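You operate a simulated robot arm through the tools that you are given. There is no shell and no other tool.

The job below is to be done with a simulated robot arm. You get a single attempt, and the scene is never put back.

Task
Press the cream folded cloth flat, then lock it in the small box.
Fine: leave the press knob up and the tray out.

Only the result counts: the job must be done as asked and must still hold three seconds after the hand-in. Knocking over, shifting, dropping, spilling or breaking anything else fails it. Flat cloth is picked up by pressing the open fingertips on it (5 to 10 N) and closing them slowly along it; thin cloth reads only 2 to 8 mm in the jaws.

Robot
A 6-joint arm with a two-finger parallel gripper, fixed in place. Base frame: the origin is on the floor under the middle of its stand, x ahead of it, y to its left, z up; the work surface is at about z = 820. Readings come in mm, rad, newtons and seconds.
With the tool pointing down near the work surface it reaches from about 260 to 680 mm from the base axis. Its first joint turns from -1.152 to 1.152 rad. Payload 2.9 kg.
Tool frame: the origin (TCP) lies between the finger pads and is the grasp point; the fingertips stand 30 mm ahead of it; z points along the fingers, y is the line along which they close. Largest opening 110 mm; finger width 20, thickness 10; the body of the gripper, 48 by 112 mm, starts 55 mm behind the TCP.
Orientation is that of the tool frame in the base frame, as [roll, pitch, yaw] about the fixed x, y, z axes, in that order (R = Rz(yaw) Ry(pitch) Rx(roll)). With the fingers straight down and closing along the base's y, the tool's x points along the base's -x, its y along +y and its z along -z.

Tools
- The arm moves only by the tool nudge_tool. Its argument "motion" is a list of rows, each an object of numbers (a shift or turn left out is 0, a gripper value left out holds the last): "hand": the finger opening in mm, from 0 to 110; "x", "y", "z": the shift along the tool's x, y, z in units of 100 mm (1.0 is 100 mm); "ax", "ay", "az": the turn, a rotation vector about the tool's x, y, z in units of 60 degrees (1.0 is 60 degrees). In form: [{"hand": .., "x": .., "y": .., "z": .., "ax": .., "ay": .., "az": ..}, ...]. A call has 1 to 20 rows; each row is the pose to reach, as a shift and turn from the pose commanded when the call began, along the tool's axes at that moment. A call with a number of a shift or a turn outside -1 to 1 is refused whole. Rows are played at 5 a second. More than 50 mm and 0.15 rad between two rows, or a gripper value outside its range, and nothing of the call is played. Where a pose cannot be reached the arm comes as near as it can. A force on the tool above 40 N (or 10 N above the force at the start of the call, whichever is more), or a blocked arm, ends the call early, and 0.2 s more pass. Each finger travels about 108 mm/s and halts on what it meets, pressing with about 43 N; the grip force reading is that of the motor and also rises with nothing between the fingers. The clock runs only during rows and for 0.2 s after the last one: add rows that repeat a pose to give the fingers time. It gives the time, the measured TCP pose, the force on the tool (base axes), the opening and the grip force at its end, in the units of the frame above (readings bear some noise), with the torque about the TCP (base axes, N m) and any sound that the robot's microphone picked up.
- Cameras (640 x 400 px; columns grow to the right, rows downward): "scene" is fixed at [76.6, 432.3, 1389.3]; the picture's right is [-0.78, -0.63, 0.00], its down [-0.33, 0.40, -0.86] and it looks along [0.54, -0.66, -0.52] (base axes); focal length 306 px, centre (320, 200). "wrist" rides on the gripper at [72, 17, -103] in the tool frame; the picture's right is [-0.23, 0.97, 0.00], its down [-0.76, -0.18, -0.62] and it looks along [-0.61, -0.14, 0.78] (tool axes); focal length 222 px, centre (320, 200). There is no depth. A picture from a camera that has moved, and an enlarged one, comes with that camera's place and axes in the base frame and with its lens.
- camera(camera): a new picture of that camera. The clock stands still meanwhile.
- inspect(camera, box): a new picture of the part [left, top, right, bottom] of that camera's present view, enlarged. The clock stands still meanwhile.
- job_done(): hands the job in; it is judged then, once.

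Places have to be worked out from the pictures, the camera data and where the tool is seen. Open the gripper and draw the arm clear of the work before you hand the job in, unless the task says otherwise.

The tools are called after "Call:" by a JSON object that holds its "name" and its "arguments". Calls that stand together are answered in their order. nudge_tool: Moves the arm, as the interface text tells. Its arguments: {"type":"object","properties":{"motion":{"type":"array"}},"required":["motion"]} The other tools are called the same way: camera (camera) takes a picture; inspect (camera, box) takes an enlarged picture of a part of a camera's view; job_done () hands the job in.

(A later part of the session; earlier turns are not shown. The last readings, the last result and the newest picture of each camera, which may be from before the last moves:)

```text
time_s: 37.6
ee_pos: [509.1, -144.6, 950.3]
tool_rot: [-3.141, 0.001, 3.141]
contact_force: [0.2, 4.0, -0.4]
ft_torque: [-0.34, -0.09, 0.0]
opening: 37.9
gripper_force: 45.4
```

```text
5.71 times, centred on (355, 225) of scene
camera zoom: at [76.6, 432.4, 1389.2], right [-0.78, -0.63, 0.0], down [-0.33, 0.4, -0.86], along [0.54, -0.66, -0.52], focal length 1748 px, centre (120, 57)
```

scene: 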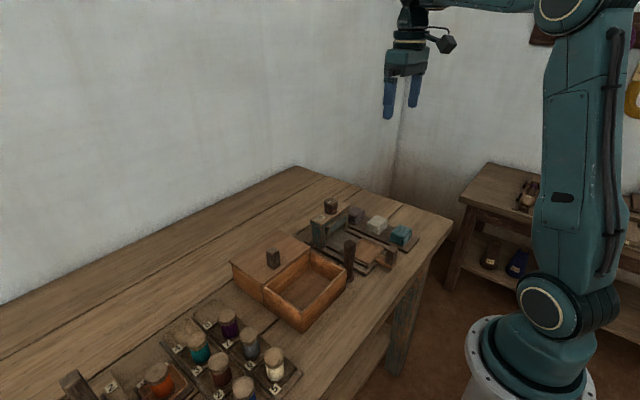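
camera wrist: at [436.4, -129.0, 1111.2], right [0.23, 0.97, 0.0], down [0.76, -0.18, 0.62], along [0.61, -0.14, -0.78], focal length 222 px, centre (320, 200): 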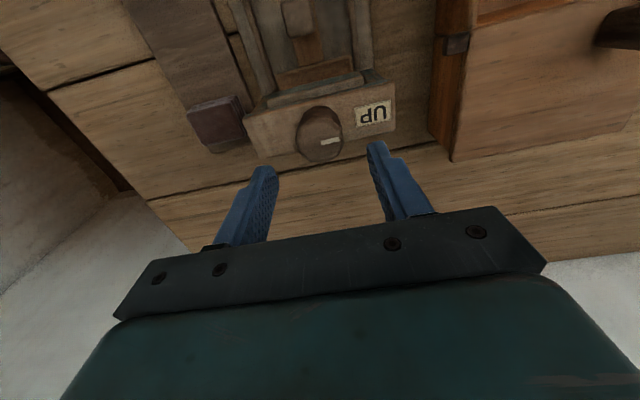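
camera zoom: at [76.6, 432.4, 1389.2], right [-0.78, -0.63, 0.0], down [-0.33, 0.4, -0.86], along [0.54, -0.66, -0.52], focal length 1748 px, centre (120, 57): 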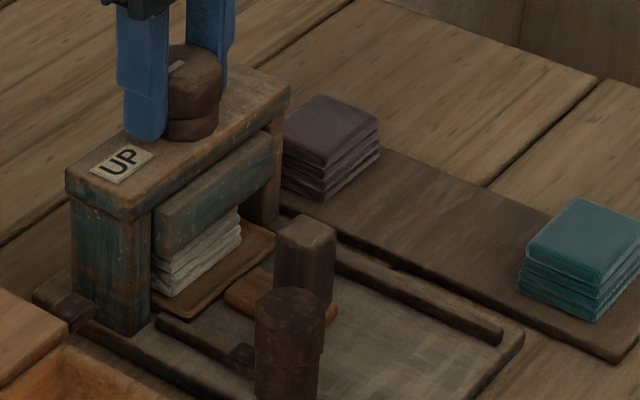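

The knob is gripped at 38 mm. I'll try a small clockwise turn (tool +az) of about 18° and read the torque.

Call:
{"name": "nudge_tool", "arguments": {"motion": [{"az": 0.05}, {"az": 0.1}, {"az": 0.15}, {"az": 0.2}, {"az": 0.25}, {"az": 0.3}, {"az": 0.3}]}}

Call:
{"name": "inspect", "arguments": {"camera": "scene", "box": [310, 190, 400, 260]}}

```text
time_s: 39.2
ee_pos: [507.8, -146.8, 951.9]
tool_rot: [-3.139, -0.001, 2.821]
contact_force: [-1.1, -18.2, 0.0]
ft_torque: [0.48, 0.89, 0.03]
opening: 37.9
gripper_force: 45.0
```

```text
5.71 times, centred on (355, 225) of scene
camera zoom: at [76.6, 431.8, 1389.4], right [-0.78, -0.63, 0.0], down [-0.33, 0.4, -0.86], along [0.54, -0.66, -0.52], focal length 1748 px, centre (120, 57)
```

zoom: 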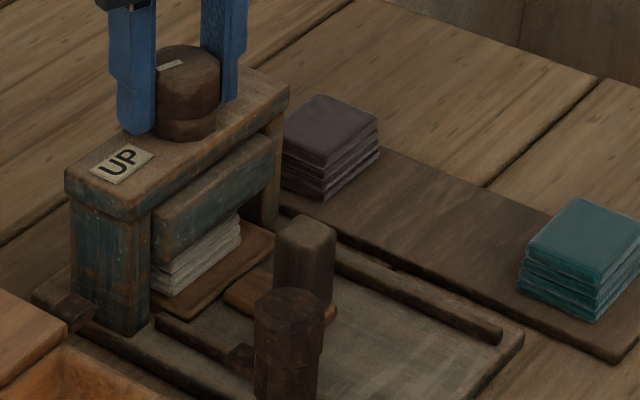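

Turning clockwise lowers the platen with hardly any torque. I'll keep turning the same way.

Call:
{"name": "nudge_tool", "arguments": {"motion": [{"az": 0.07}, {"az": 0.14}, {"az": 0.21}, {"az": 0.28}, {"az": 0.35}, {"az": 0.42}, {"az": 0.49}, {"az": 0.56}, {"az": 0.63}, {"az": 0.7}, {"az": 0.7}]}}

Call:
{"name": "inspect", "arguments": {"camera": "scene", "box": [310, 190, 400, 260]}}

```text
time_s: 41.6
ee_pos: [507.0, -147.6, 950.5]
tool_rot: [-3.138, 0.0, 2.083]
contact_force: [-28.8, -26.4, 5.7]
ft_torque: [0.09, -0.52, 0.1]
opening: 37.9
gripper_force: 44.9
```

```text
5.71 times, centred on (355, 225) of scene
camera zoom: at [75.8, 431.6, 1389.6], right [-0.78, -0.63, 0.0], down [-0.33, 0.4, -0.86], along [0.54, -0.66, -0.52], focal length 1748 px, centre (120, 57)
```

zoom: 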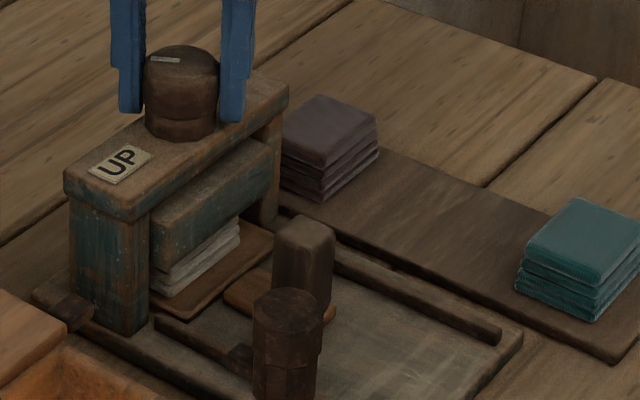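

After 60° the platen is on the cloth. There's a sideways load of about 39 N because my tool axis is off the knob axis, so I'll shift to relieve that first.

Call:
{"name": "nudge_tool", "arguments": {"motion": [{"x": -0.005, "y": -0.015}, {"x": -0.01, "y": -0.03}, {"x": -0.01, "y": -0.03}]}}

```text
time_s: 42.4
ee_pos: [507.0, -149.2, 951.5]
tool_rot: [3.14, 0.002, 2.09]
contact_force: [-12.2, -19.8, -5.1]
ft_torque: [0.19, 0.03, 0.09]
opening: 38.0
gripper_force: 44.6
```

The load dropped to 23 N. I'll relieve it a bit more and turn on toward 90°.

Call:
{"name": "nudge_tool", "arguments": {"motion": [{"x": -0.01, "y": -0.015}, {"x": -0.01, "y": -0.02, "az": 0.06}, {"x": -0.01, "y": -0.02, "az": 0.12}, {"x": -0.01, "y": -0.02, "az": 0.18}, {"x": -0.01, "y": -0.02, "az": 0.24}, {"x": -0.01, "y": -0.02, "az": 0.3}, {"x": -0.01, "y": -0.02, "az": 0.3}]}}

Call:
{"name": "inspect", "arguments": {"camera": "scene", "box": [310, 190, 400, 260]}}

```text
time_s: 44.0
ee_pos: [506.3, -148.6, 951.7]
tool_rot: [-3.14, 0.0, 1.78]
contact_force: [0.3, -7.5, -1.9]
ft_torque: [0.14, 0.74, 0.01]
opening: 37.9
gripper_force: 44.6
```

```text
5.71 times, centred on (355, 225) of scene
camera zoom: at [76.7, 432.1, 1389.4], right [-0.78, -0.63, 0.0], down [-0.33, 0.4, -0.86], along [0.54, -0.66, -0.52], focal length 1748 px, centre (120, 57)
```

zoom: 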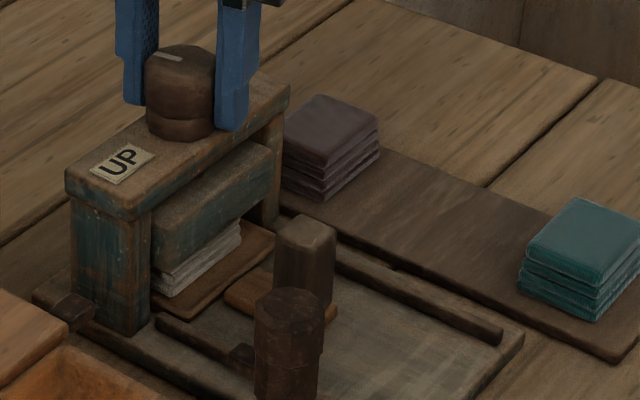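

The platen is lower and the cloth is compressing, with the side load now small. I'll continue turning clockwise.

Call:
{"name": "nudge_tool", "arguments": {"motion": [{"az": 0.06}, {"az": 0.12}, {"az": 0.18}, {"az": 0.24}, {"az": 0.3}, {"az": 0.36}, {"az": 0.42}, {"az": 0.48}, {"az": 0.48}]}}

Call:
{"name": "inspect", "arguments": {"camera": "scene", "box": [310, 190, 400, 260]}}

```text
time_s: 46.0
ee_pos: [503.2, -148.1, 952.5]
tool_rot: [-3.138, 0.001, 1.274]
contact_force: [-25.4, 0.1, 21.3]
ft_torque: [0.69, -0.56, 0.07]
opening: 37.8
gripper_force: 45.0
```

```text
5.71 times, centred on (355, 225) of scene
camera zoom: at [75.6, 432.4, 1389.3], right [-0.78, -0.63, 0.0], down [-0.33, 0.4, -0.86], along [0.54, -0.66, -0.52], focal length 1748 px, centre (120, 57)
```

zoom: 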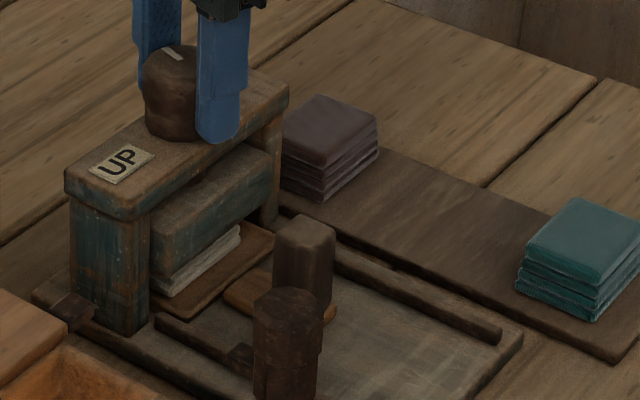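

107° turned and the cloth is thinner. I'll relieve the load (a little -x and up) and keep turning.

Call:
{"name": "nudge_tool", "arguments": {"motion": [{"x": -0.005, "y": -0.015, "z": -0.01}, {"x": -0.01, "y": -0.03, "z": -0.015}, {"x": -0.01, "y": -0.03, "z": -0.015, "az": 0.06}, {"x": -0.01, "y": -0.03, "z": -0.015, "az": 0.12}, {"x": -0.01, "y": -0.03, "z": -0.015, "az": 0.18}, {"x": -0.01, "y": -0.03, "z": -0.015, "az": 0.24}, {"x": -0.01, "y": -0.03, "z": -0.015, "az": 0.3}, {"x": -0.01, "y": -0.03, "z": -0.015, "az": 0.3}]}}

Call:
{"name": "inspect", "arguments": {"camera": "scene", "box": [310, 190, 400, 260]}}

```text
time_s: 47.8
ee_pos: [502.5, -148.1, 953.4]
tool_rot: [3.141, 0.001, 0.96]
contact_force: [8.4, -3.7, 1.2]
ft_torque: [0.31, 0.48, 0.43]
opening: 37.8
gripper_force: 44.3
```

```text
5.71 times, centred on (355, 225) of scene
camera zoom: at [76.8, 432.2, 1389.3], right [-0.78, -0.63, 0.0], down [-0.33, 0.4, -0.86], along [0.54, -0.66, -0.52], focal length 1748 px, centre (120, 57)
```

zoom: 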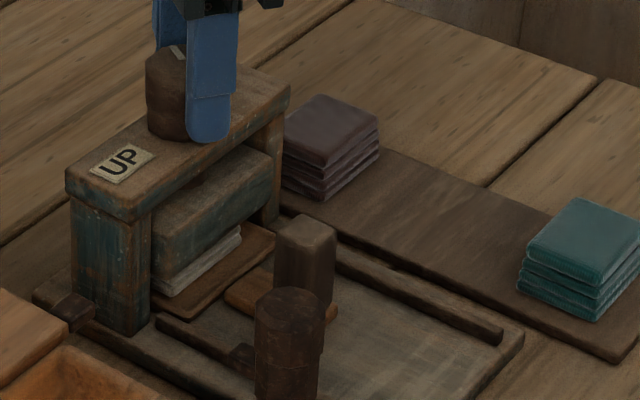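

Torque has begun to rise (0.43 Nm) at about 125°. I'll continue carefully.

Call:
{"name": "nudge_tool", "arguments": {"motion": [{"az": 0.05}, {"az": 0.1}, {"az": 0.15}, {"az": 0.2}, {"az": 0.2}]}}

Call:
{"name": "inspect", "arguments": {"camera": "scene", "box": [310, 190, 400, 260]}}

```text
time_s: 49.0
ee_pos: [502.0, -147.5, 953.3]
tool_rot: [3.142, 0.0, 0.753]
contact_force: [-13.0, 6.7, 20.7]
ft_torque: [-0.14, 0.31, 0.06]
opening: 36.2
gripper_force: 45.4
```

```text
5.71 times, centred on (355, 225) of scene
camera zoom: at [75.9, 432.6, 1389.2], right [-0.78, -0.63, 0.0], down [-0.33, 0.4, -0.86], along [0.54, -0.66, -0.52], focal length 1748 px, centre (120, 57)
```

zoom: 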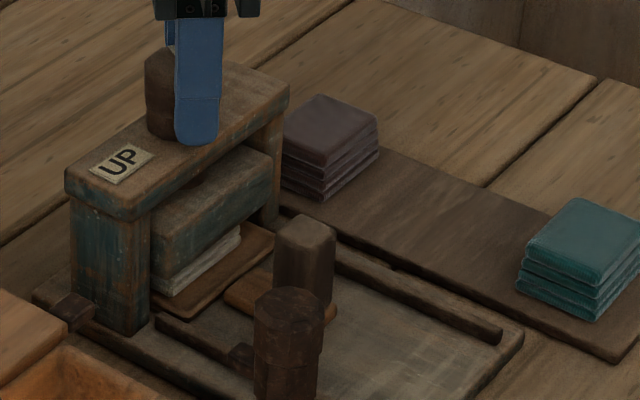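

The opening shrank to 36 mm, and the picture shows my fingers have drifted off the knob's centre. I'll release, rise and re-centre the grip.

Call:
{"name": "nudge_tool", "arguments": {"motion": [{"hand": 45}, {"hand": 60}, {"hand": 62}, {"z": -0.15}, {"z": -0.35}, {"z": -0.55}, {"z": -0.55}]}}

Call:
{"name": "inspect", "arguments": {"camera": "scene", "box": [310, 190, 400, 260]}}

Call:
{"name": "camera", "arguments": {"camera": "wrist"}}

```text
time_s: 50.6
ee_pos: [502.6, -148.4, 1007.9]
tool_rot: [3.141, 0.0, 0.753]
contact_force: [0.4, 0.6, -0.4]
ft_torque: [0.03, 0.01, -0.01]
opening: 62.1
gripper_force: 0.0
```

```text
5.71 times, centred on (355, 225) of scene
camera zoom: at [76.6, 432.3, 1389.3], right [-0.78, -0.63, 0.0], down [-0.33, 0.4, -0.86], along [0.54, -0.66, -0.52], focal length 1748 px, centre (120, 57)
```

zoom: 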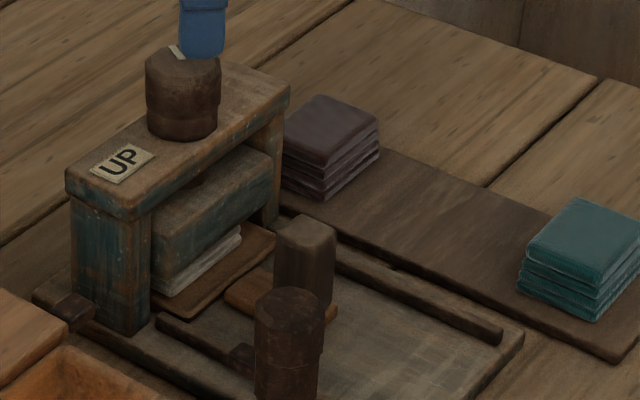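

```text
taken
camera wrist: at [567.6, -111.8, 1111.3], right [0.5, -0.87, 0.0], down [-0.68, -0.39, 0.62], along [-0.54, -0.31, -0.78], focal length 222 px, centre (320, 200)
```

wrist: 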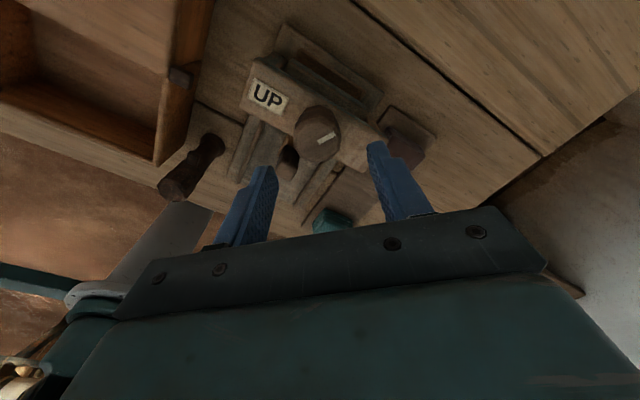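

I'll zoom in on the knob's mark from here.

Call:
{"name": "inspect", "arguments": {"camera": "wrist", "box": [230, 60, 410, 190]}}

```text
3.08 times, centred on (320, 125) of wrist
camera zoom: at [567.6, -111.8, 1111.3], right [0.5, -0.87, 0.0], down [-0.68, -0.39, 0.62], along [-0.54, -0.31, -0.78], focal length 684 px, centre (320, 431)
```

zoom: 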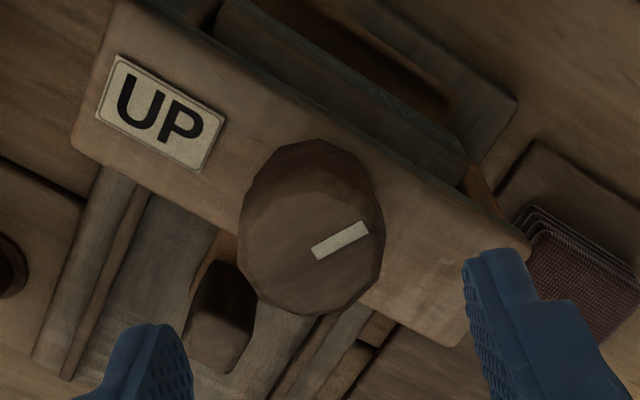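

The mark has turned about 119° from UP. I'll look closely at the platen gap and at how flat the cloth is.

Call:
{"name": "inspect", "arguments": {"camera": "scene", "box": [318, 205, 364, 245]}}

```text
10.00 times, centred on (341, 225) of scene
camera zoom: at [76.6, 432.3, 1389.3], right [-0.78, -0.63, 0.0], down [-0.33, 0.4, -0.86], along [0.54, -0.66, -0.52], focal length 3059 px, centre (110, -50)
```

zoom: 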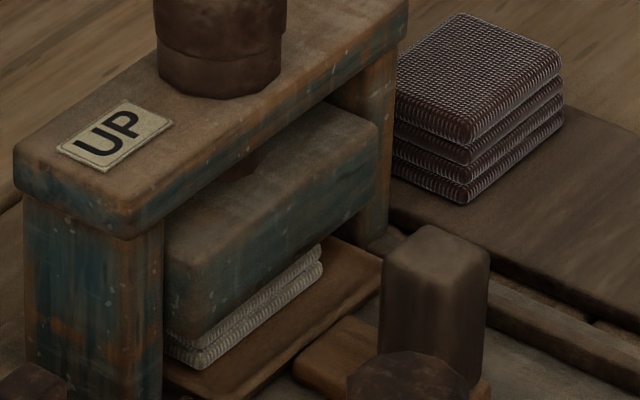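

The cloth is about 10 mm thick, so it's compressed but perhaps not fully pressed. I'll re-centre on the knob at (507.3, -144.6), grip it and turn further.

Call:
{"name": "nudge_tool", "arguments": {"motion": [{"x": 0.068, "y": -0.002}, {"x": 0.068, "y": -0.002, "z": 0.2}, {"x": 0.068, "y": -0.002, "z": 0.4}, {"x": 0.068, "y": -0.002, "z": 0.56}, {"x": 0.068, "y": -0.002, "z": 0.56}]}}

Call:
{"name": "nudge_tool", "arguments": {"motion": [{"hand": 50}, {"hand": 42}, {"hand": 36}, {"hand": 30}, {"hand": 30}]}}

Call:
{"name": "inspect", "arguments": {"camera": "scene", "box": [310, 190, 400, 260]}}

```text
time_s: 51.8
ee_pos: [507.1, -144.7, 951.4]
tool_rot: [3.141, 0.001, 0.753]
contact_force: [0.4, 0.4, 0.1]
ft_torque: [-0.03, 0.02, 0.01]
opening: 61.9
gripper_force: 0.0
```

```text
time_s: 53.0
ee_pos: [506.4, -143.7, 951.7]
tool_rot: [-3.138, 0.0, 0.753]
contact_force: [-6.9, 5.3, 1.3]
ft_torque: [-0.06, 0.28, -0.03]
opening: 36.2
gripper_force: 44.9
```

```text
5.71 times, centred on (355, 225) of scene
camera zoom: at [76.4, 432.5, 1389.2], right [-0.78, -0.63, 0.0], down [-0.33, 0.4, -0.86], along [0.54, -0.66, -0.52], focal length 1748 px, centre (120, 57)
```

zoom: 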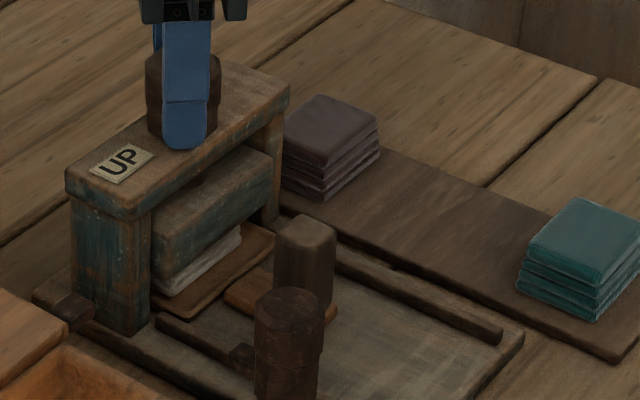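

Now it's centred, with the fingers on the knob's flats (36.2 mm). I'll turn clockwise again in small steps.

Call:
{"name": "nudge_tool", "arguments": {"motion": [{"az": 0.04}, {"az": 0.08}, {"az": 0.12}, {"az": 0.16}, {"az": 0.2}, {"az": 0.2}]}}

Call:
{"name": "inspect", "arguments": {"camera": "scene", "box": [310, 190, 400, 260]}}

```text
time_s: 54.4
ee_pos: [506.5, -143.4, 950.8]
tool_rot: [-3.14, 0.004, 0.545]
contact_force: [-11.9, 10.3, 0.0]
ft_torque: [-0.17, -0.31, 0.88]
opening: 37.3
gripper_force: 45.0
```

```text
5.71 times, centred on (355, 225) of scene
camera zoom: at [76.3, 432.6, 1389.2], right [-0.78, -0.63, 0.0], down [-0.33, 0.4, -0.86], along [0.54, -0.66, -0.52], focal length 1748 px, centre (120, 57)
```

zoom: 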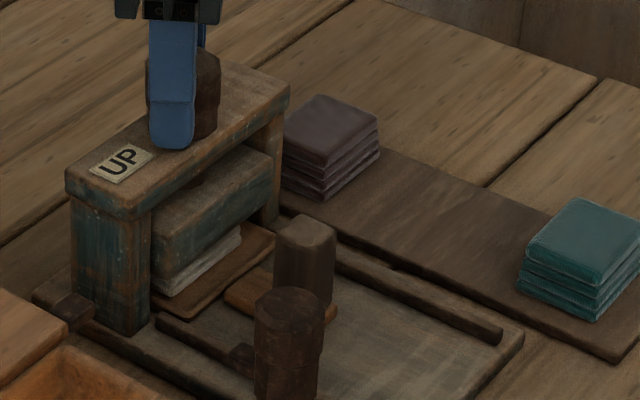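

Torque is 0.88 Nm and the platen isn't moving visibly, so this is either the end stop or heavy resistance. I'll try a little further to tell which.

Call:
{"name": "nudge_tool", "arguments": {"motion": [{"az": 0.03}, {"az": 0.06}, {"az": 0.09}, {"az": 0.09}, {"az": 0.09}]}}

Call:
{"name": "inspect", "arguments": {"camera": "scene", "box": [318, 205, 364, 245]}}

Call:
{"name": "inspect", "arguments": {"camera": "wrist", "box": [230, 60, 410, 190]}}

```text
time_s: 55.6
ee_pos: [506.6, -144.2, 951.5]
tool_rot: [-3.14, 0.0, 0.45]
contact_force: [-6.4, 5.8, -4.1]
ft_torque: [-0.43, 0.43, 0.47]
opening: 37.7
gripper_force: 45.5
```

```text
10.00 times, centred on (341, 225) of scene
camera zoom: at [76.5, 432.5, 1389.2], right [-0.78, -0.63, 0.0], down [-0.33, 0.4, -0.86], along [0.54, -0.66, -0.52], focal length 3059 px, centre (110, -50)
```

zoom: 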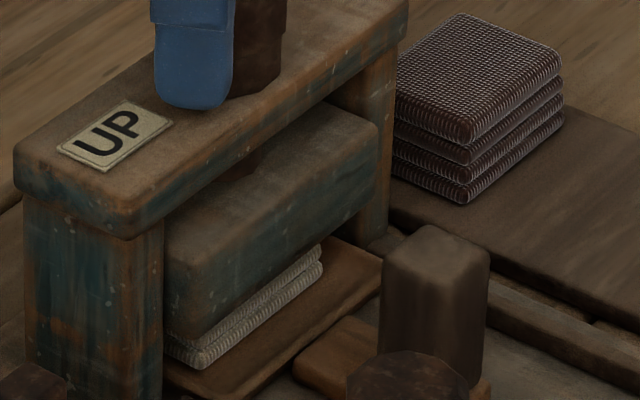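

```text
3.08 times, centred on (320, 125) of wrist
camera zoom: at [579.7, -128.0, 1054.9], right [0.22, -0.98, 0.0], down [-0.76, -0.17, 0.62], along [-0.61, -0.14, -0.78], focal length 684 px, centre (320, 431)
```

zoom: 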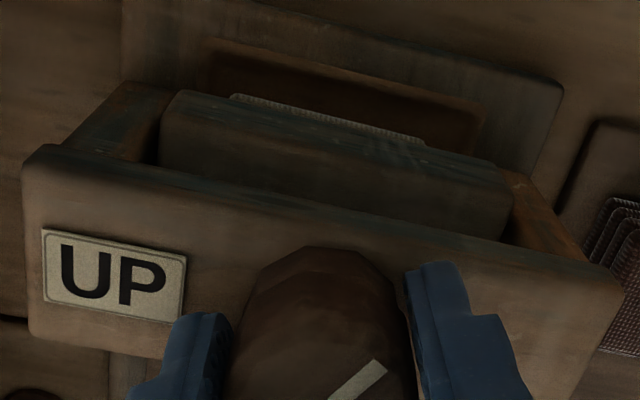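

The knob is at its stop, about 120° from UP, with the platen fully down on the cloth. I'll hold for a few seconds so the cloth takes a set.

Call:
{"name": "nudge_tool", "arguments": {"motion": [{"az": 0}, {"az": 0}, {"az": 0}, {"az": 0}, {"az": 0}, {"az": 0}, {"az": 0}, {"az": 0}, {"az": 0}, {"az": 0}, {"az": 0}, {"az": 0}, {"az": 0}, {"az": 0}, {"az": 0}]}}

Call:
{"name": "inspect", "arguments": {"camera": "scene", "box": [318, 205, 364, 245]}}

```text
time_s: 58.8
ee_pos: [505.6, -145.7, 950.9]
tool_rot: [-3.141, -0.001, 0.45]
contact_force: [-6.8, 2.6, -4.7]
ft_torque: [-0.36, -0.15, 0.27]
opening: 37.7
gripper_force: 44.9
```

```text
10.00 times, centred on (341, 225) of scene
camera zoom: at [76.5, 432.3, 1389.3], right [-0.78, -0.63, 0.0], down [-0.33, 0.4, -0.86], along [0.54, -0.66, -0.52], focal length 3059 px, centre (110, -50)
```

zoom: 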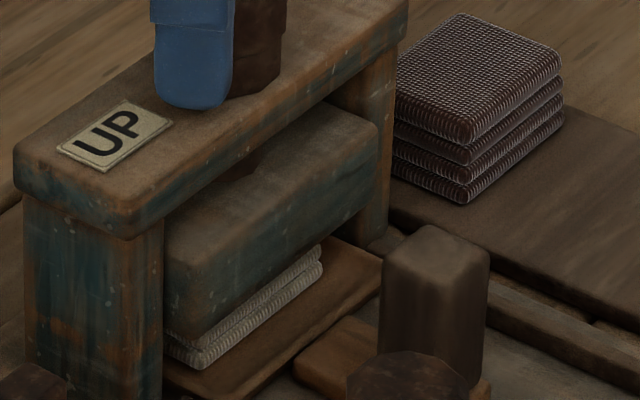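

Nothing has changed after the hold, so I'll turn the knob back counter-clockwise toward UP.

Call:
{"name": "nudge_tool", "arguments": {"motion": [{"az": -0.08}, {"az": -0.16}, {"az": -0.24}, {"az": -0.32}, {"az": -0.4}, {"az": -0.48}, {"az": -0.56}, {"az": -0.64}, {"az": -0.72}, {"az": -0.8}, {"az": -0.8}]}}

Call:
{"name": "inspect", "arguments": {"camera": "scene", "box": [310, 190, 400, 260]}}

```text
time_s: 61.2
ee_pos: [506.8, -144.6, 950.8]
tool_rot: [-3.136, -0.001, 1.29]
contact_force: [-24.4, 19.7, 7.0]
ft_torque: [-0.64, -0.3, -0.04]
opening: 37.6
gripper_force: 44.7
```

```text
5.71 times, centred on (355, 225) of scene
camera zoom: at [75.9, 432.9, 1389.1], right [-0.78, -0.63, 0.0], down [-0.33, 0.4, -0.86], along [0.54, -0.66, -0.52], focal length 1748 px, centre (120, 57)
```

zoom: 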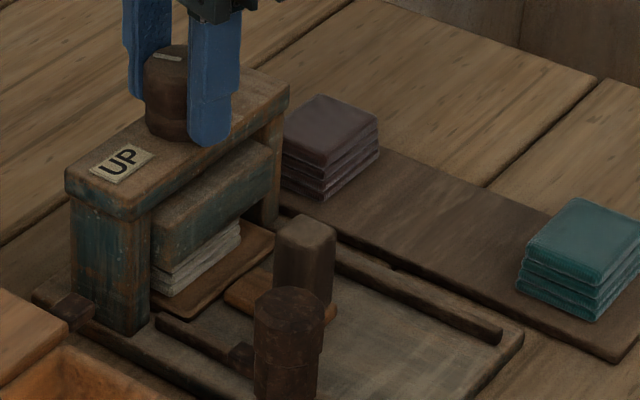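

I'll check whether the cloth is rising again as the platen lifts.

Call:
{"name": "inspect", "arguments": {"camera": "scene", "box": [318, 205, 364, 245]}}

Call:
{"name": "inspect", "arguments": {"camera": "wrist", "box": [200, 60, 440, 210]}}

```text
10.00 times, centred on (341, 225) of scene
camera zoom: at [75.9, 432.9, 1389.1], right [-0.78, -0.63, 0.0], down [-0.33, 0.4, -0.86], along [0.54, -0.66, -0.52], focal length 3059 px, centre (110, -50)
```

zoom: 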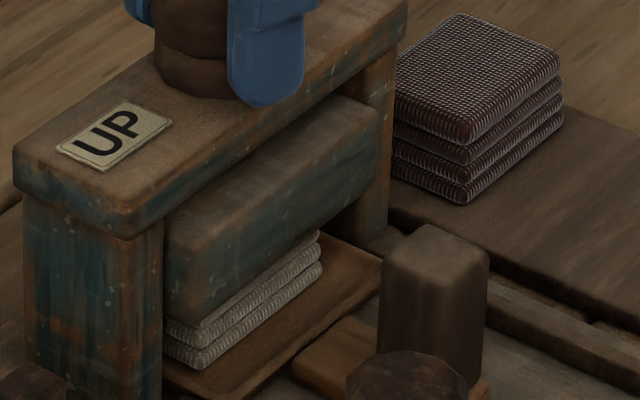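

```text
2.67 times, centred on (320, 135) of wrist
camera zoom: at [542.9, -78.5, 1054.8], right [0.87, -0.49, -0.01], down [-0.38, -0.68, 0.62], along [-0.31, -0.54, -0.78], focal length 592 px, centre (320, 373)
```

zoom: 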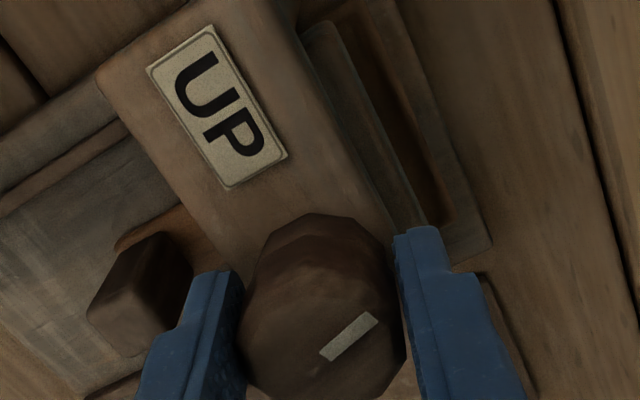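

Three layers are showing again as the platen lifts, so the cloth may not be set yet. I'll go back up to the UP position to judge its state properly, relieving the side load as I turn.

Call:
{"name": "nudge_tool", "arguments": {"motion": [{"x": 0.01, "y": -0.02}, {"x": 0.01, "y": -0.02, "az": -0.08}, {"x": 0.01, "y": -0.02, "az": -0.16}, {"x": 0.01, "y": -0.02, "az": -0.24}, {"x": 0.01, "y": -0.02, "az": -0.32}, {"x": 0.01, "y": -0.02, "az": -0.4}, {"x": 0.01, "y": -0.02, "az": -0.48}, {"x": 0.01, "y": -0.02, "az": -0.56}, {"x": 0.01, "y": -0.02, "az": -0.56}]}}

Call:
{"name": "inspect", "arguments": {"camera": "scene", "box": [318, 205, 364, 245]}}

```text
time_s: 63.2
ee_pos: [504.2, -143.6, 952.7]
tool_rot: [-3.138, -0.001, 1.872]
contact_force: [-25.4, -1.9, 2.4]
ft_torque: [-0.48, -0.57, -0.06]
opening: 37.8
gripper_force: 45.1
```

```text
10.00 times, centred on (341, 225) of scene
camera zoom: at [75.9, 432.3, 1389.3], right [-0.78, -0.63, 0.0], down [-0.33, 0.4, -0.86], along [0.54, -0.66, -0.52], focal length 3059 px, centre (110, -50)
```

zoom: 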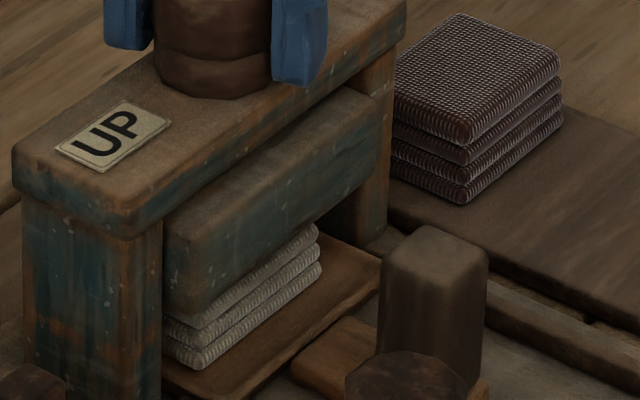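

The platen is still rising, so I'll carry on to the UP stop.

Call:
{"name": "nudge_tool", "arguments": {"motion": [{"y": -0.015}, {"y": -0.02, "az": -0.08}, {"y": -0.02, "az": -0.16}, {"y": -0.02, "az": -0.24}, {"y": -0.02, "az": -0.32}, {"y": -0.02, "az": -0.4}, {"y": -0.02, "az": -0.48}, {"y": -0.02, "az": -0.56}, {"y": -0.02, "az": -0.56}]}}

Call:
{"name": "inspect", "arguments": {"camera": "scene", "box": [318, 205, 364, 245]}}

Call:
{"name": "inspect", "arguments": {"camera": "wrist", "box": [200, 60, 440, 210]}}

```text
time_s: 65.2
ee_pos: [504.0, -144.2, 952.0]
tool_rot: [3.141, -0.001, 2.463]
contact_force: [-21.4, -2.8, 6.0]
ft_torque: [-0.13, -0.41, -0.03]
opening: 37.6
gripper_force: 44.9
```

```text
10.00 times, centred on (341, 225) of scene
camera zoom: at [76.0, 432.3, 1389.3], right [-0.78, -0.63, 0.0], down [-0.33, 0.4, -0.86], along [0.54, -0.66, -0.52], focal length 3059 px, centre (110, -50)
```

zoom: 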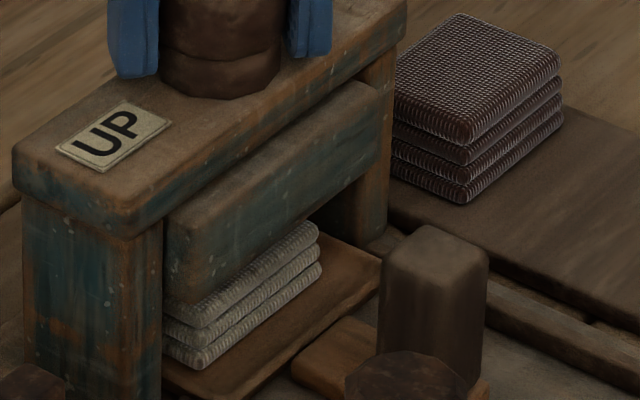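

```text
2.67 times, centred on (320, 135) of wrist
camera zoom: at [458.0, -85.1, 1055.0], right [0.79, 0.61, 0.0], down [0.48, -0.62, 0.62], along [0.38, -0.49, -0.78], focal length 592 px, centre (320, 373)
```

zoom: 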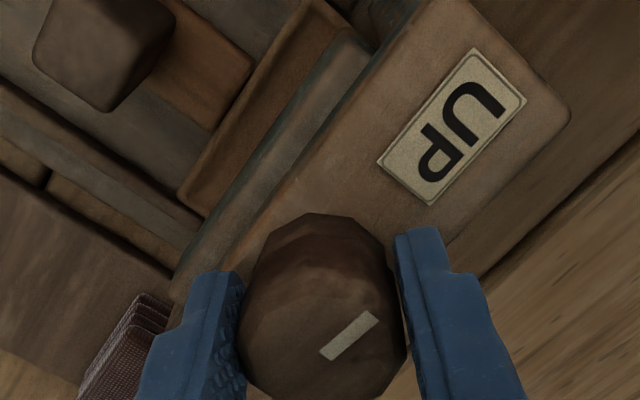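

The mark reads about 83°, nearly UP. I'll finish the last few degrees and compare the picture with the one from before pressing.

Call:
{"name": "nudge_tool", "arguments": {"motion": [{"y": -0.01, "az": -0.04}, {"y": -0.02, "az": -0.08}, {"y": -0.02, "az": -0.12}, {"y": -0.02, "az": -0.16}, {"y": -0.02, "az": -0.16}]}}

Call:
{"name": "inspect", "arguments": {"camera": "scene", "box": [310, 190, 400, 260]}}

Call:
{"name": "inspect", "arguments": {"camera": "scene", "box": [318, 205, 364, 245]}}

```text
time_s: 66.4
ee_pos: [502.6, -143.6, 951.4]
tool_rot: [3.139, 0.004, 2.629]
contact_force: [11.1, 5.6, -5.6]
ft_torque: [-0.5, -0.38, -0.38]
opening: 37.5
gripper_force: 44.9
```

```text
5.71 times, centred on (355, 225) of scene
camera zoom: at [77.0, 432.4, 1389.2], right [-0.78, -0.63, 0.0], down [-0.33, 0.4, -0.86], along [0.54, -0.66, -0.52], focal length 1748 px, centre (120, 57)
```

zoom: 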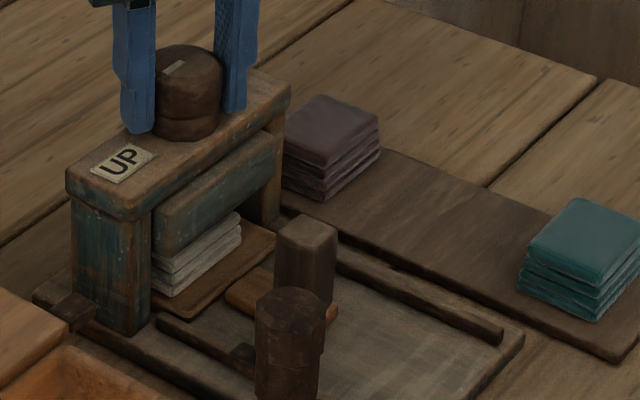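

```text
10.00 times, centred on (341, 225) of scene
camera zoom: at [77.0, 432.4, 1389.2], right [-0.78, -0.63, 0.0], down [-0.33, 0.4, -0.86], along [0.54, -0.66, -0.52], focal length 3059 px, centre (110, -50)
```

zoom: 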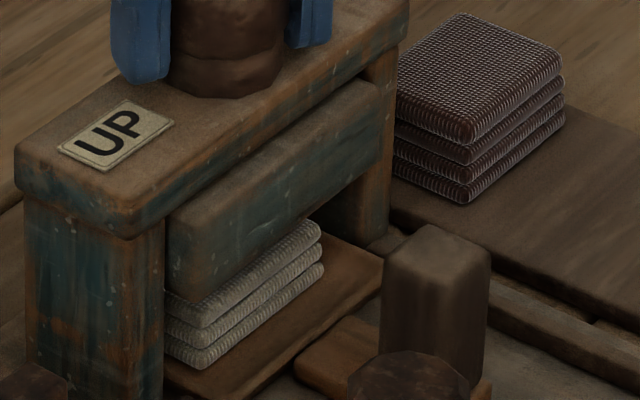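

The knob is at its UP stop (torque -0.38). I'll zoom tightly on the gap under the platen to understand the cloth's height.

Call:
{"name": "inspect", "arguments": {"camera": "scene", "box": [322, 222, 348, 244]}}

```text
16.00 times, centred on (335, 233) of scene
camera zoom: at [77.0, 432.4, 1389.2], right [-0.78, -0.63, 0.0], down [-0.33, 0.4, -0.86], along [0.54, -0.66, -0.52], focal length 4894 px, centre (80, -328)
```

zoom: 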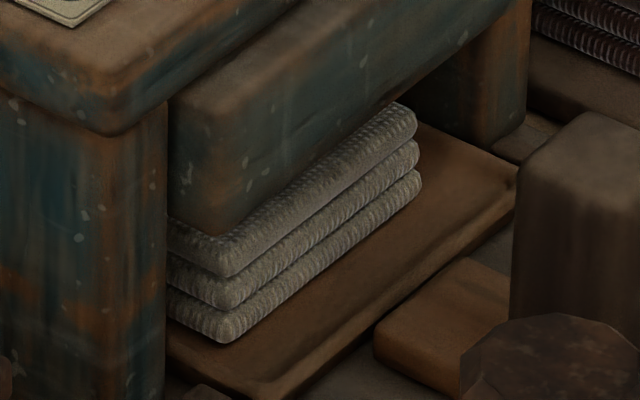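

From the geometry, the platen bottom moved from about z=868 to 857. The cloth top is near 860–864, so the platen probably only just met the cloth where I slipped. I'll open, re-centre the grip on the knob's axis and turn down again with better purchase.

Call:
{"name": "nudge_tool", "arguments": {"motion": [{"hand": 45}, {"hand": 50}, {"hand": 50, "x": -0.031, "y": 0.026}, {"hand": 50, "x": -0.031, "y": 0.026}]}}

Call:
{"name": "inspect", "arguments": {"camera": "wrist", "box": [220, 80, 420, 220]}}

```text
time_s: 67.4
ee_pos: [507.4, -145.3, 950.6]
tool_rot: [-3.141, -0.001, 2.63]
contact_force: [0.6, 0.0, -0.7]
ft_torque: [0.01, 0.02, -0.02]
opening: 50.1
gripper_force: 0.0
```

```text
2.86 times, centred on (320, 150) of wrist
camera zoom: at [452.1, -93.9, 1054.6], right [0.68, 0.74, 0.0], down [0.58, -0.53, 0.62], along [0.46, -0.42, -0.78], focal length 635 px, centre (320, 343)
```

zoom: 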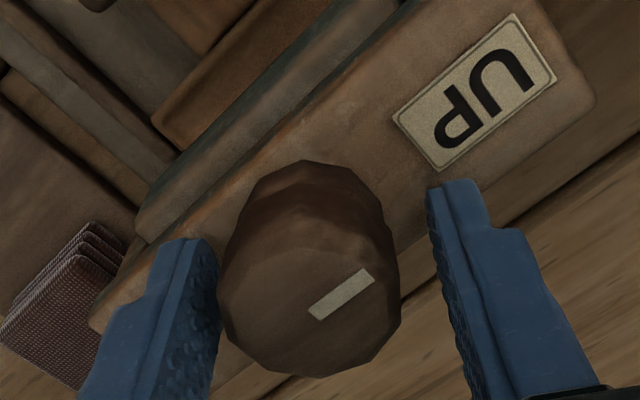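

The knob is centred at about (507, -145) and the tool matches it. I'll close on it and turn clockwise 60°.

Call:
{"name": "nudge_tool", "arguments": {"motion": [{"hand": 42}, {"hand": 36}, {"hand": 28}, {"hand": 25}, {"hand": 25}]}}

Call:
{"name": "nudge_tool", "arguments": {"motion": [{"az": 0.08}, {"az": 0.16}, {"az": 0.24}, {"az": 0.32}, {"az": 0.4}, {"az": 0.48}, {"az": 0.56}, {"az": 0.64}, {"az": 0.72}, {"az": 0.8}, {"az": 0.8}]}}

```text
time_s: 68.6
ee_pos: [505.5, -145.7, 951.2]
tool_rot: [-3.141, 0.0, 2.626]
contact_force: [-9.1, -17.0, 2.2]
ft_torque: [0.11, -0.01, 0.01]
opening: 37.5
gripper_force: 45.4
```

```text
time_s: 71.0
ee_pos: [505.3, -146.1, 951.3]
tool_rot: [-3.139, -0.001, 1.785]
contact_force: [-24.2, -20.0, -8.6]
ft_torque: [0.56, -0.22, 0.04]
opening: 37.4
gripper_force: 45.1
```

I'll relieve the side load by 2 mm in -x and -y and continue turning.

Call:
{"name": "nudge_tool", "arguments": {"motion": [{"x": -0.01, "y": -0.015}, {"x": -0.015, "y": -0.025}, {"x": -0.015, "y": -0.025, "az": 0.08}, {"x": -0.015, "y": -0.025, "az": 0.16}, {"x": -0.015, "y": -0.025, "az": 0.24}, {"x": -0.015, "y": -0.025, "az": 0.32}, {"x": -0.015, "y": -0.025, "az": 0.4}, {"x": -0.015, "y": -0.025, "az": 0.48}, {"x": -0.015, "y": -0.025, "az": 0.56}, {"x": -0.015, "y": -0.025, "az": 0.64}, {"x": -0.015, "y": -0.025, "az": 0.64}]}}

```text
time_s: 73.4
ee_pos: [505.0, -145.8, 951.3]
tool_rot: [-3.141, 0.0, 1.119]
contact_force: [4.6, -4.2, -27.5]
ft_torque: [0.48, -0.7, -0.04]
opening: 37.6
gripper_force: 45.0
```

86° turned and the sideways load is small, with -27 N in z. I'll lower 1.5 mm and turn on past the earlier resistance point.

Call:
{"name": "nudge_tool", "arguments": {"motion": [{"z": 0.01}, {"z": 0.015, "az": 0.06}, {"z": 0.015, "az": 0.12}, {"z": 0.015, "az": 0.18}, {"z": 0.015, "az": 0.24}, {"z": 0.015, "az": 0.3}, {"z": 0.015, "az": 0.36}, {"z": 0.015, "az": 0.42}, {"z": 0.015, "az": 0.48}, {"z": 0.015, "az": 0.54}, {"z": 0.015, "az": 0.54}]}}

Call:
{"name": "inspect", "arguments": {"camera": "wrist", "box": [220, 80, 420, 220]}}

```text
time_s: 75.8
ee_pos: [504.8, -144.2, 951.8]
tool_rot: [3.141, 0.0, 0.556]
contact_force: [-15.0, 12.6, 29.9]
ft_torque: [0.55, 0.25, -0.01]
opening: 37.1
gripper_force: 45.2
```

```text
2.86 times, centred on (320, 150) of wrist
camera zoom: at [574.9, -121.9, 1054.7], right [0.32, -0.95, 0.0], down [-0.74, -0.25, 0.62], along [-0.59, -0.2, -0.78], focal length 635 px, centre (320, 343)
```

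zoom: 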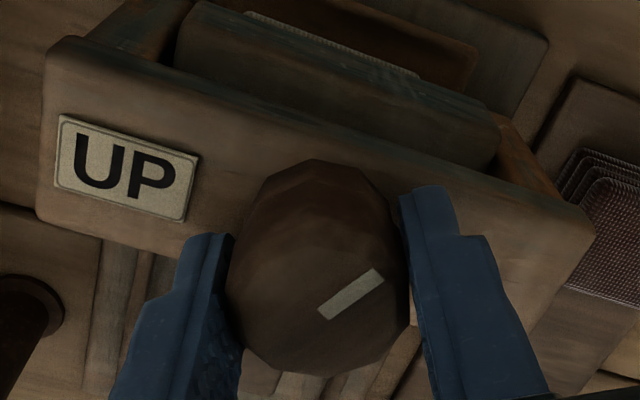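

The mark is at about -33° (123° turned) with almost no torque. I'll turn further and compare the mark to see if the knob follows.

Call:
{"name": "nudge_tool", "arguments": {"motion": [{"z": -0.01}, {"z": -0.015, "az": 0.05}, {"z": -0.015, "az": 0.1}, {"z": -0.015, "az": 0.15}, {"z": -0.015, "az": 0.2}, {"z": -0.015, "az": 0.25}, {"z": -0.015, "az": 0.25}]}}

Call:
{"name": "inspect", "arguments": {"camera": "wrist", "box": [220, 80, 420, 220]}}

```text
time_s: 77.4
ee_pos: [504.1, -146.0, 949.7]
tool_rot: [-3.14, 0.003, 0.293]
contact_force: [-9.9, 12.5, -10.9]
ft_torque: [-0.3, -0.5, 0.46]
opening: 37.6
gripper_force: 44.9
```

```text
2.86 times, centred on (320, 150) of wrist
camera zoom: at [579.0, -140.8, 1053.0], right [0.06, -1.0, 0.0], down [-0.78, -0.05, 0.63], along [-0.62, -0.04, -0.78], focal length 635 px, centre (320, 343)
```

zoom: 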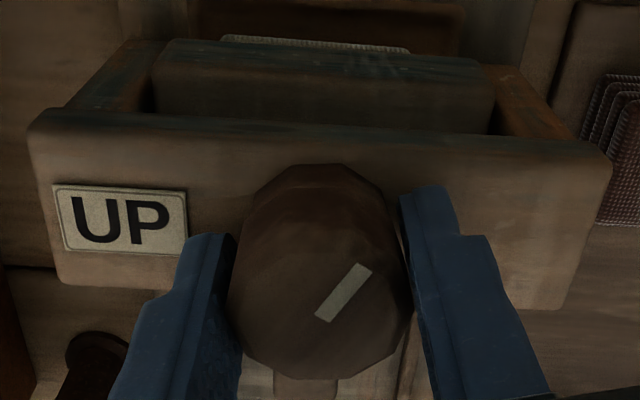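

The mark stayed at -33° while my fingers slipped, so about 123° is a real stop. I'll look closely at the cloth in this fully-down state.

Call:
{"name": "inspect", "arguments": {"camera": "scene", "box": [322, 222, 348, 244]}}

Call:
{"name": "inspect", "arguments": {"camera": "wrist", "box": [270, 75, 390, 125]}}

```text
16.00 times, centred on (335, 233) of scene
camera zoom: at [76.5, 432.6, 1389.2], right [-0.78, -0.63, 0.0], down [-0.33, 0.4, -0.86], along [0.54, -0.66, -0.52], focal length 4894 px, centre (80, -328)
```

zoom: 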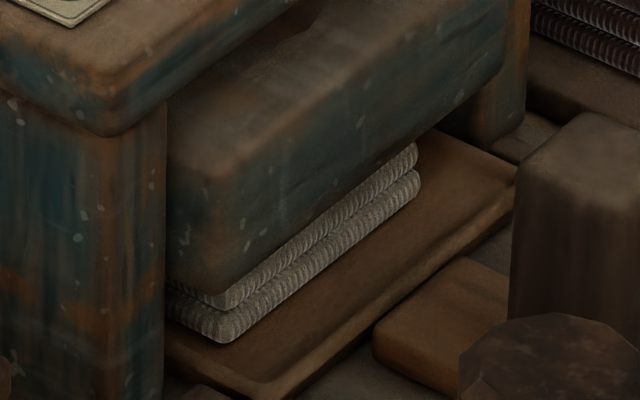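

```text
5.33 times, centred on (330, 100) of wrist
camera zoom: at [579.0, -140.8, 1053.0], right [0.06, -1.0, 0.0], down [-0.78, -0.05, 0.63], along [-0.62, -0.04, -0.78], focal length 1185 px, centre (267, 733)
```

zoom: 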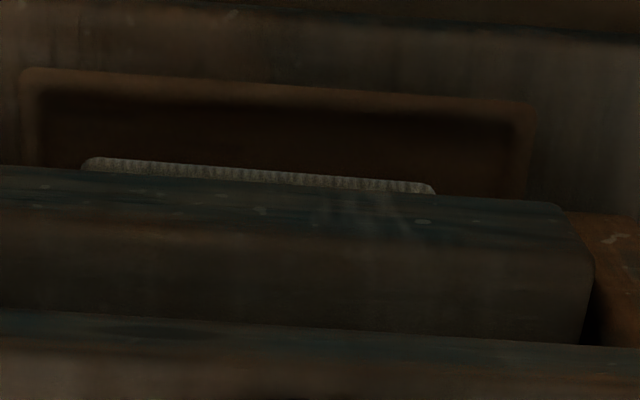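

Geometry suggests the platen only reaches the cloth's top region at this stop. I'll re-apply torque and hold for four seconds to see whether the cloth settles.

Call:
{"name": "nudge_tool", "arguments": {"motion": [{"az": 0.03}, {"az": 0.03}, {"az": 0.03}, {"az": 0.03}, {"az": 0.03}, {"az": 0.03}, {"az": 0.03}, {"az": 0.03}, {"az": 0.03}, {"az": 0.03}, {"az": 0.03}, {"az": 0.03}, {"az": 0.03}, {"az": 0.03}, {"az": 0.03}, {"az": 0.03}, {"az": 0.03}, {"az": 0.03}, {"az": 0.03}, {"az": 0.03}]}}

Call:
{"name": "inspect", "arguments": {"camera": "scene", "box": [322, 222, 348, 244]}}

```text
time_s: 81.6
ee_pos: [504.1, -146.6, 950.0]
tool_rot: [-3.139, 0.003, 0.261]
contact_force: [-2.0, 13.2, -24.3]
ft_torque: [-0.31, -0.07, 0.08]
opening: 37.3
gripper_force: 45.3
```

```text
16.00 times, centred on (335, 233) of scene
camera zoom: at [76.9, 432.6, 1389.2], right [-0.78, -0.63, 0.0], down [-0.33, 0.4, -0.86], along [0.54, -0.66, -0.52], focal length 4894 px, centre (80, -328)
```

zoom: 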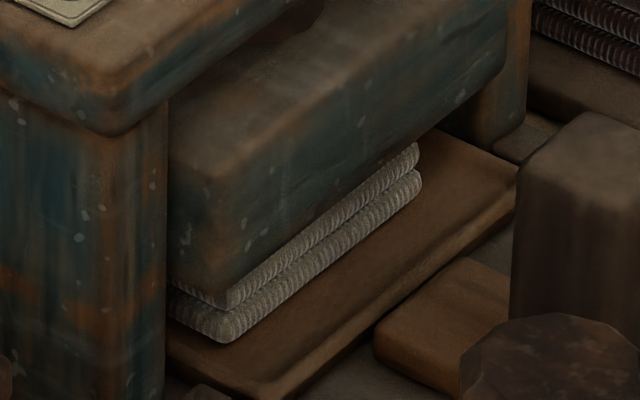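

There's no visible change with holding. I'll turn back to UP in stages and then inspect the cloth itself.

Call:
{"name": "nudge_tool", "arguments": {"motion": [{"az": -0.08, "z": -0.005}, {"az": -0.16, "z": -0.01}, {"az": -0.24, "z": -0.01}, {"az": -0.32, "z": -0.01}, {"az": -0.4, "z": -0.01}, {"az": -0.48, "z": -0.01}, {"az": -0.56, "z": -0.01}, {"az": -0.64, "z": -0.01}, {"az": -0.72, "z": -0.01}, {"az": -0.8, "z": -0.01}, {"az": -0.8, "z": -0.01}]}}

Call:
{"name": "nudge_tool", "arguments": {"motion": [{"az": -0.08}, {"az": -0.16}, {"az": -0.24}, {"az": -0.32}, {"az": -0.4}, {"az": -0.48}, {"az": -0.56}, {"az": -0.64}, {"az": -0.64}]}}

Call:
{"name": "inspect", "arguments": {"camera": "wrist", "box": [220, 80, 420, 220]}}

```text
time_s: 84.0
ee_pos: [503.3, -146.8, 949.2]
tool_rot: [-3.14, 0.001, 1.101]
contact_force: [5.9, 5.8, -32.3]
ft_torque: [-0.36, -0.38, 0.0]
opening: 37.2
gripper_force: 45.5
```

```text
time_s: 86.0
ee_pos: [505.1, -145.7, 952.0]
tool_rot: [-3.14, -0.001, 1.77]
contact_force: [10.8, -2.1, -31.4]
ft_torque: [0.35, -0.28, 0.01]
opening: 37.0
gripper_force: 44.8
```

```text
2.86 times, centred on (320, 150) of wrist
camera zoom: at [507.9, -72.1, 1054.9], right [1.0, -0.03, 0.0], down [-0.02, -0.78, 0.62], along [-0.02, -0.62, -0.78], focal length 635 px, centre (320, 343)
```

zoom: 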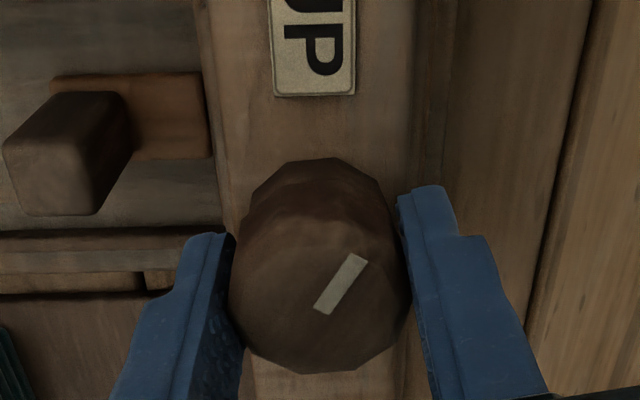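

The mark is at about 57°, so 32° remain. I'll lower slightly to relieve the z pull and finish to UP.

Call:
{"name": "nudge_tool", "arguments": {"motion": [{"z": 0.015}, {"z": 0.02, "az": -0.08}, {"z": 0.02, "az": -0.16}, {"z": 0.02, "az": -0.24}, {"z": 0.02, "az": -0.32}, {"z": 0.02, "az": -0.4}, {"z": 0.02, "az": -0.48}, {"z": 0.02, "az": -0.56}, {"z": 0.02, "az": -0.6}, {"z": 0.02, "az": -0.6}]}}

Call:
{"name": "inspect", "arguments": {"camera": "wrist", "box": [220, 80, 420, 220]}}

Call:
{"name": "inspect", "arguments": {"camera": "scene", "box": [322, 222, 348, 244]}}

```text
time_s: 88.2
ee_pos: [505.2, -145.6, 951.4]
tool_rot: [3.14, 0.004, 2.4]
contact_force: [10.8, 6.0, 11.8]
ft_torque: [-0.27, 0.22, -0.87]
opening: 37.7
gripper_force: 45.2
```

```text
2.86 times, centred on (320, 150) of wrist
camera zoom: at [463.9, -84.8, 1054.6], right [0.83, 0.56, 0.0], down [0.44, -0.65, 0.63], along [0.35, -0.52, -0.78], focal length 635 px, centre (320, 343)
```

zoom: 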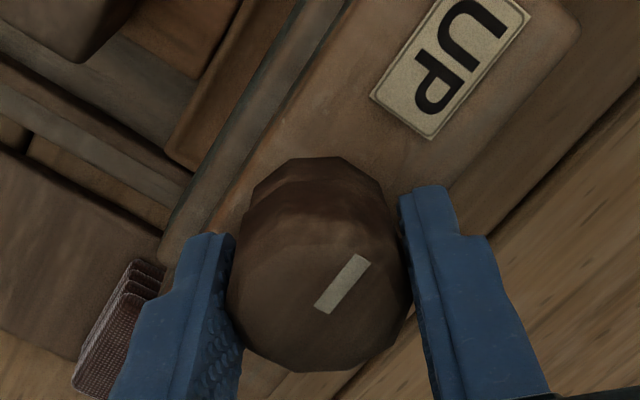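

```text
16.00 times, centred on (335, 233) of scene
camera zoom: at [76.7, 432.5, 1389.2], right [-0.78, -0.63, 0.0], down [-0.33, 0.4, -0.86], along [0.54, -0.66, -0.52], focal length 4894 px, centre (80, -328)
```

zoom: 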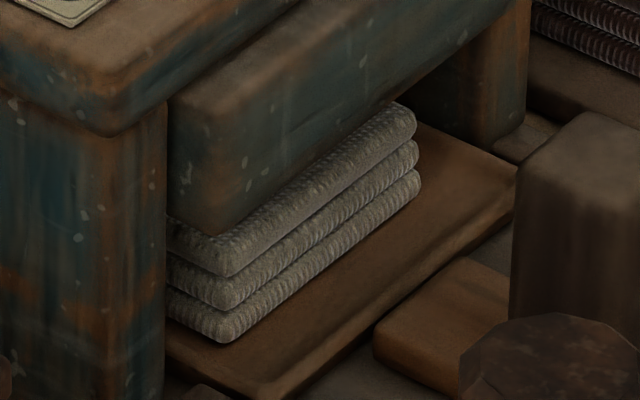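

Both ends now show hard stops (±0.88 Nm), and the mark points exactly at UP (89°). The stack now seems to show only three layers, so I'll release the knob, rise and pull the tray out to inspect the cloth.

Call:
{"name": "nudge_tool", "arguments": {"motion": [{"hand": 48}, {"hand": 62}, {"hand": 62}, {"z": -0.15}, {"z": -0.4}, {"z": -0.6}, {"z": -0.6}]}}

Call:
{"name": "nudge_tool", "arguments": {"motion": [{"az": -0.09}, {"az": -0.18}, {"az": -0.27}, {"az": -0.36}, {"az": -0.45}, {"az": -0.54}, {"az": -0.63}, {"az": -0.71}, {"az": -0.71}]}}

Call:
{"name": "inspect", "arguments": {"camera": "scene", "box": [310, 190, 400, 260]}}

Call:
{"name": "camera", "arguments": {"camera": "wrist"}}

```text
time_s: 89.8
ee_pos: [503.6, -146.0, 1012.4]
tool_rot: [3.141, -0.001, 2.399]
contact_force: [-0.1, 0.7, 0.0]
ft_torque: [0.01, 0.02, 0.05]
opening: 62.1
gripper_force: 0.0
```

```text
time_s: 91.8
ee_pos: [505.7, -147.0, 1009.6]
tool_rot: [-3.141, 0.001, -3.141]
contact_force: [-0.7, -0.3, 0.4]
ft_torque: [0.01, -0.01, 0.0]
opening: 61.7
gripper_force: 0.0
```

```text
5.71 times, centred on (355, 225) of scene
camera zoom: at [76.6, 432.3, 1389.3], right [-0.78, -0.63, 0.0], down [-0.33, 0.4, -0.86], along [0.54, -0.66, -0.52], focal length 1748 px, centre (120, 57)
```

zoom: 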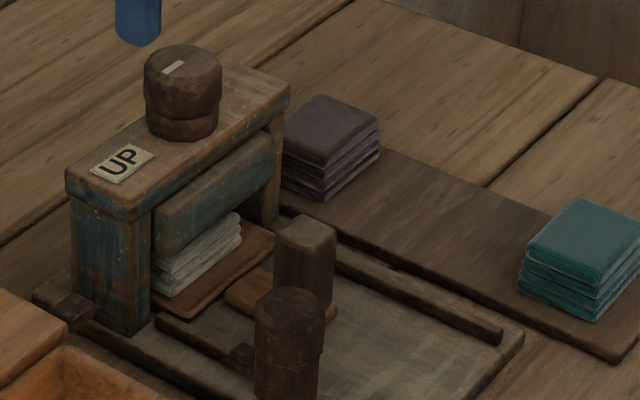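

```text
taken
camera wrist: at [432.7, -129.7, 1114.2], right [0.23, 0.97, 0.0], down [0.76, -0.18, 0.62], along [0.61, -0.14, -0.78], focal length 222 px, centre (320, 200)
```

wrist: 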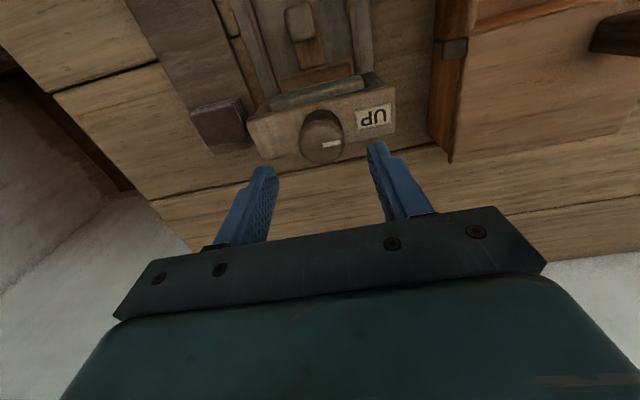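

I'll move back over the handle (x≈435, y≈-145.5) and descend to grip height.

Call:
{"name": "nudge_tool", "arguments": {"motion": [{"x": 0.25, "y": 0.01}, {"x": 0.5, "y": 0.01}, {"x": 0.695, "y": 0.01}, {"x": 0.695, "y": 0.01, "z": 0.25}, {"x": 0.695, "y": 0.01, "z": 0.5}, {"x": 0.695, "y": 0.01, "z": 0.8}, {"x": 0.695, "y": 0.01, "z": 0.8}]}}

Call:
{"name": "camera", "arguments": {"camera": "wrist"}}

```text
time_s: 93.4
ee_pos: [434.8, -142.9, 929.1]
tool_rot: [3.141, 0.0, -3.141]
contact_force: [0.4, 0.4, 0.3]
ft_torque: [-0.02, 0.02, 0.0]
opening: 62.2
gripper_force: 0.0
```

```text
taken
camera wrist: at [361.9, -127.2, 1031.9], right [0.23, 0.97, 0.0], down [0.76, -0.18, 0.62], along [0.61, -0.14, -0.78], focal length 222 px, centre (320, 200)
```

wrist: 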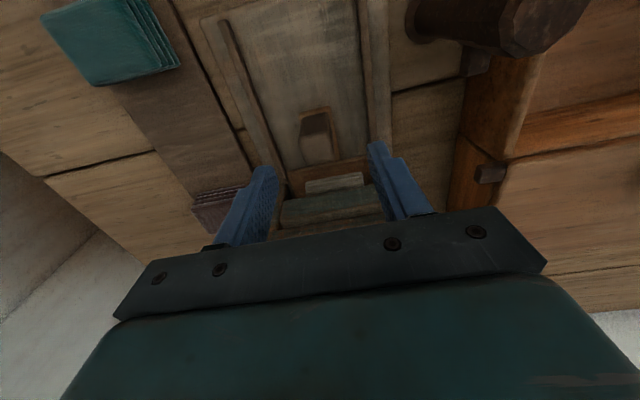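

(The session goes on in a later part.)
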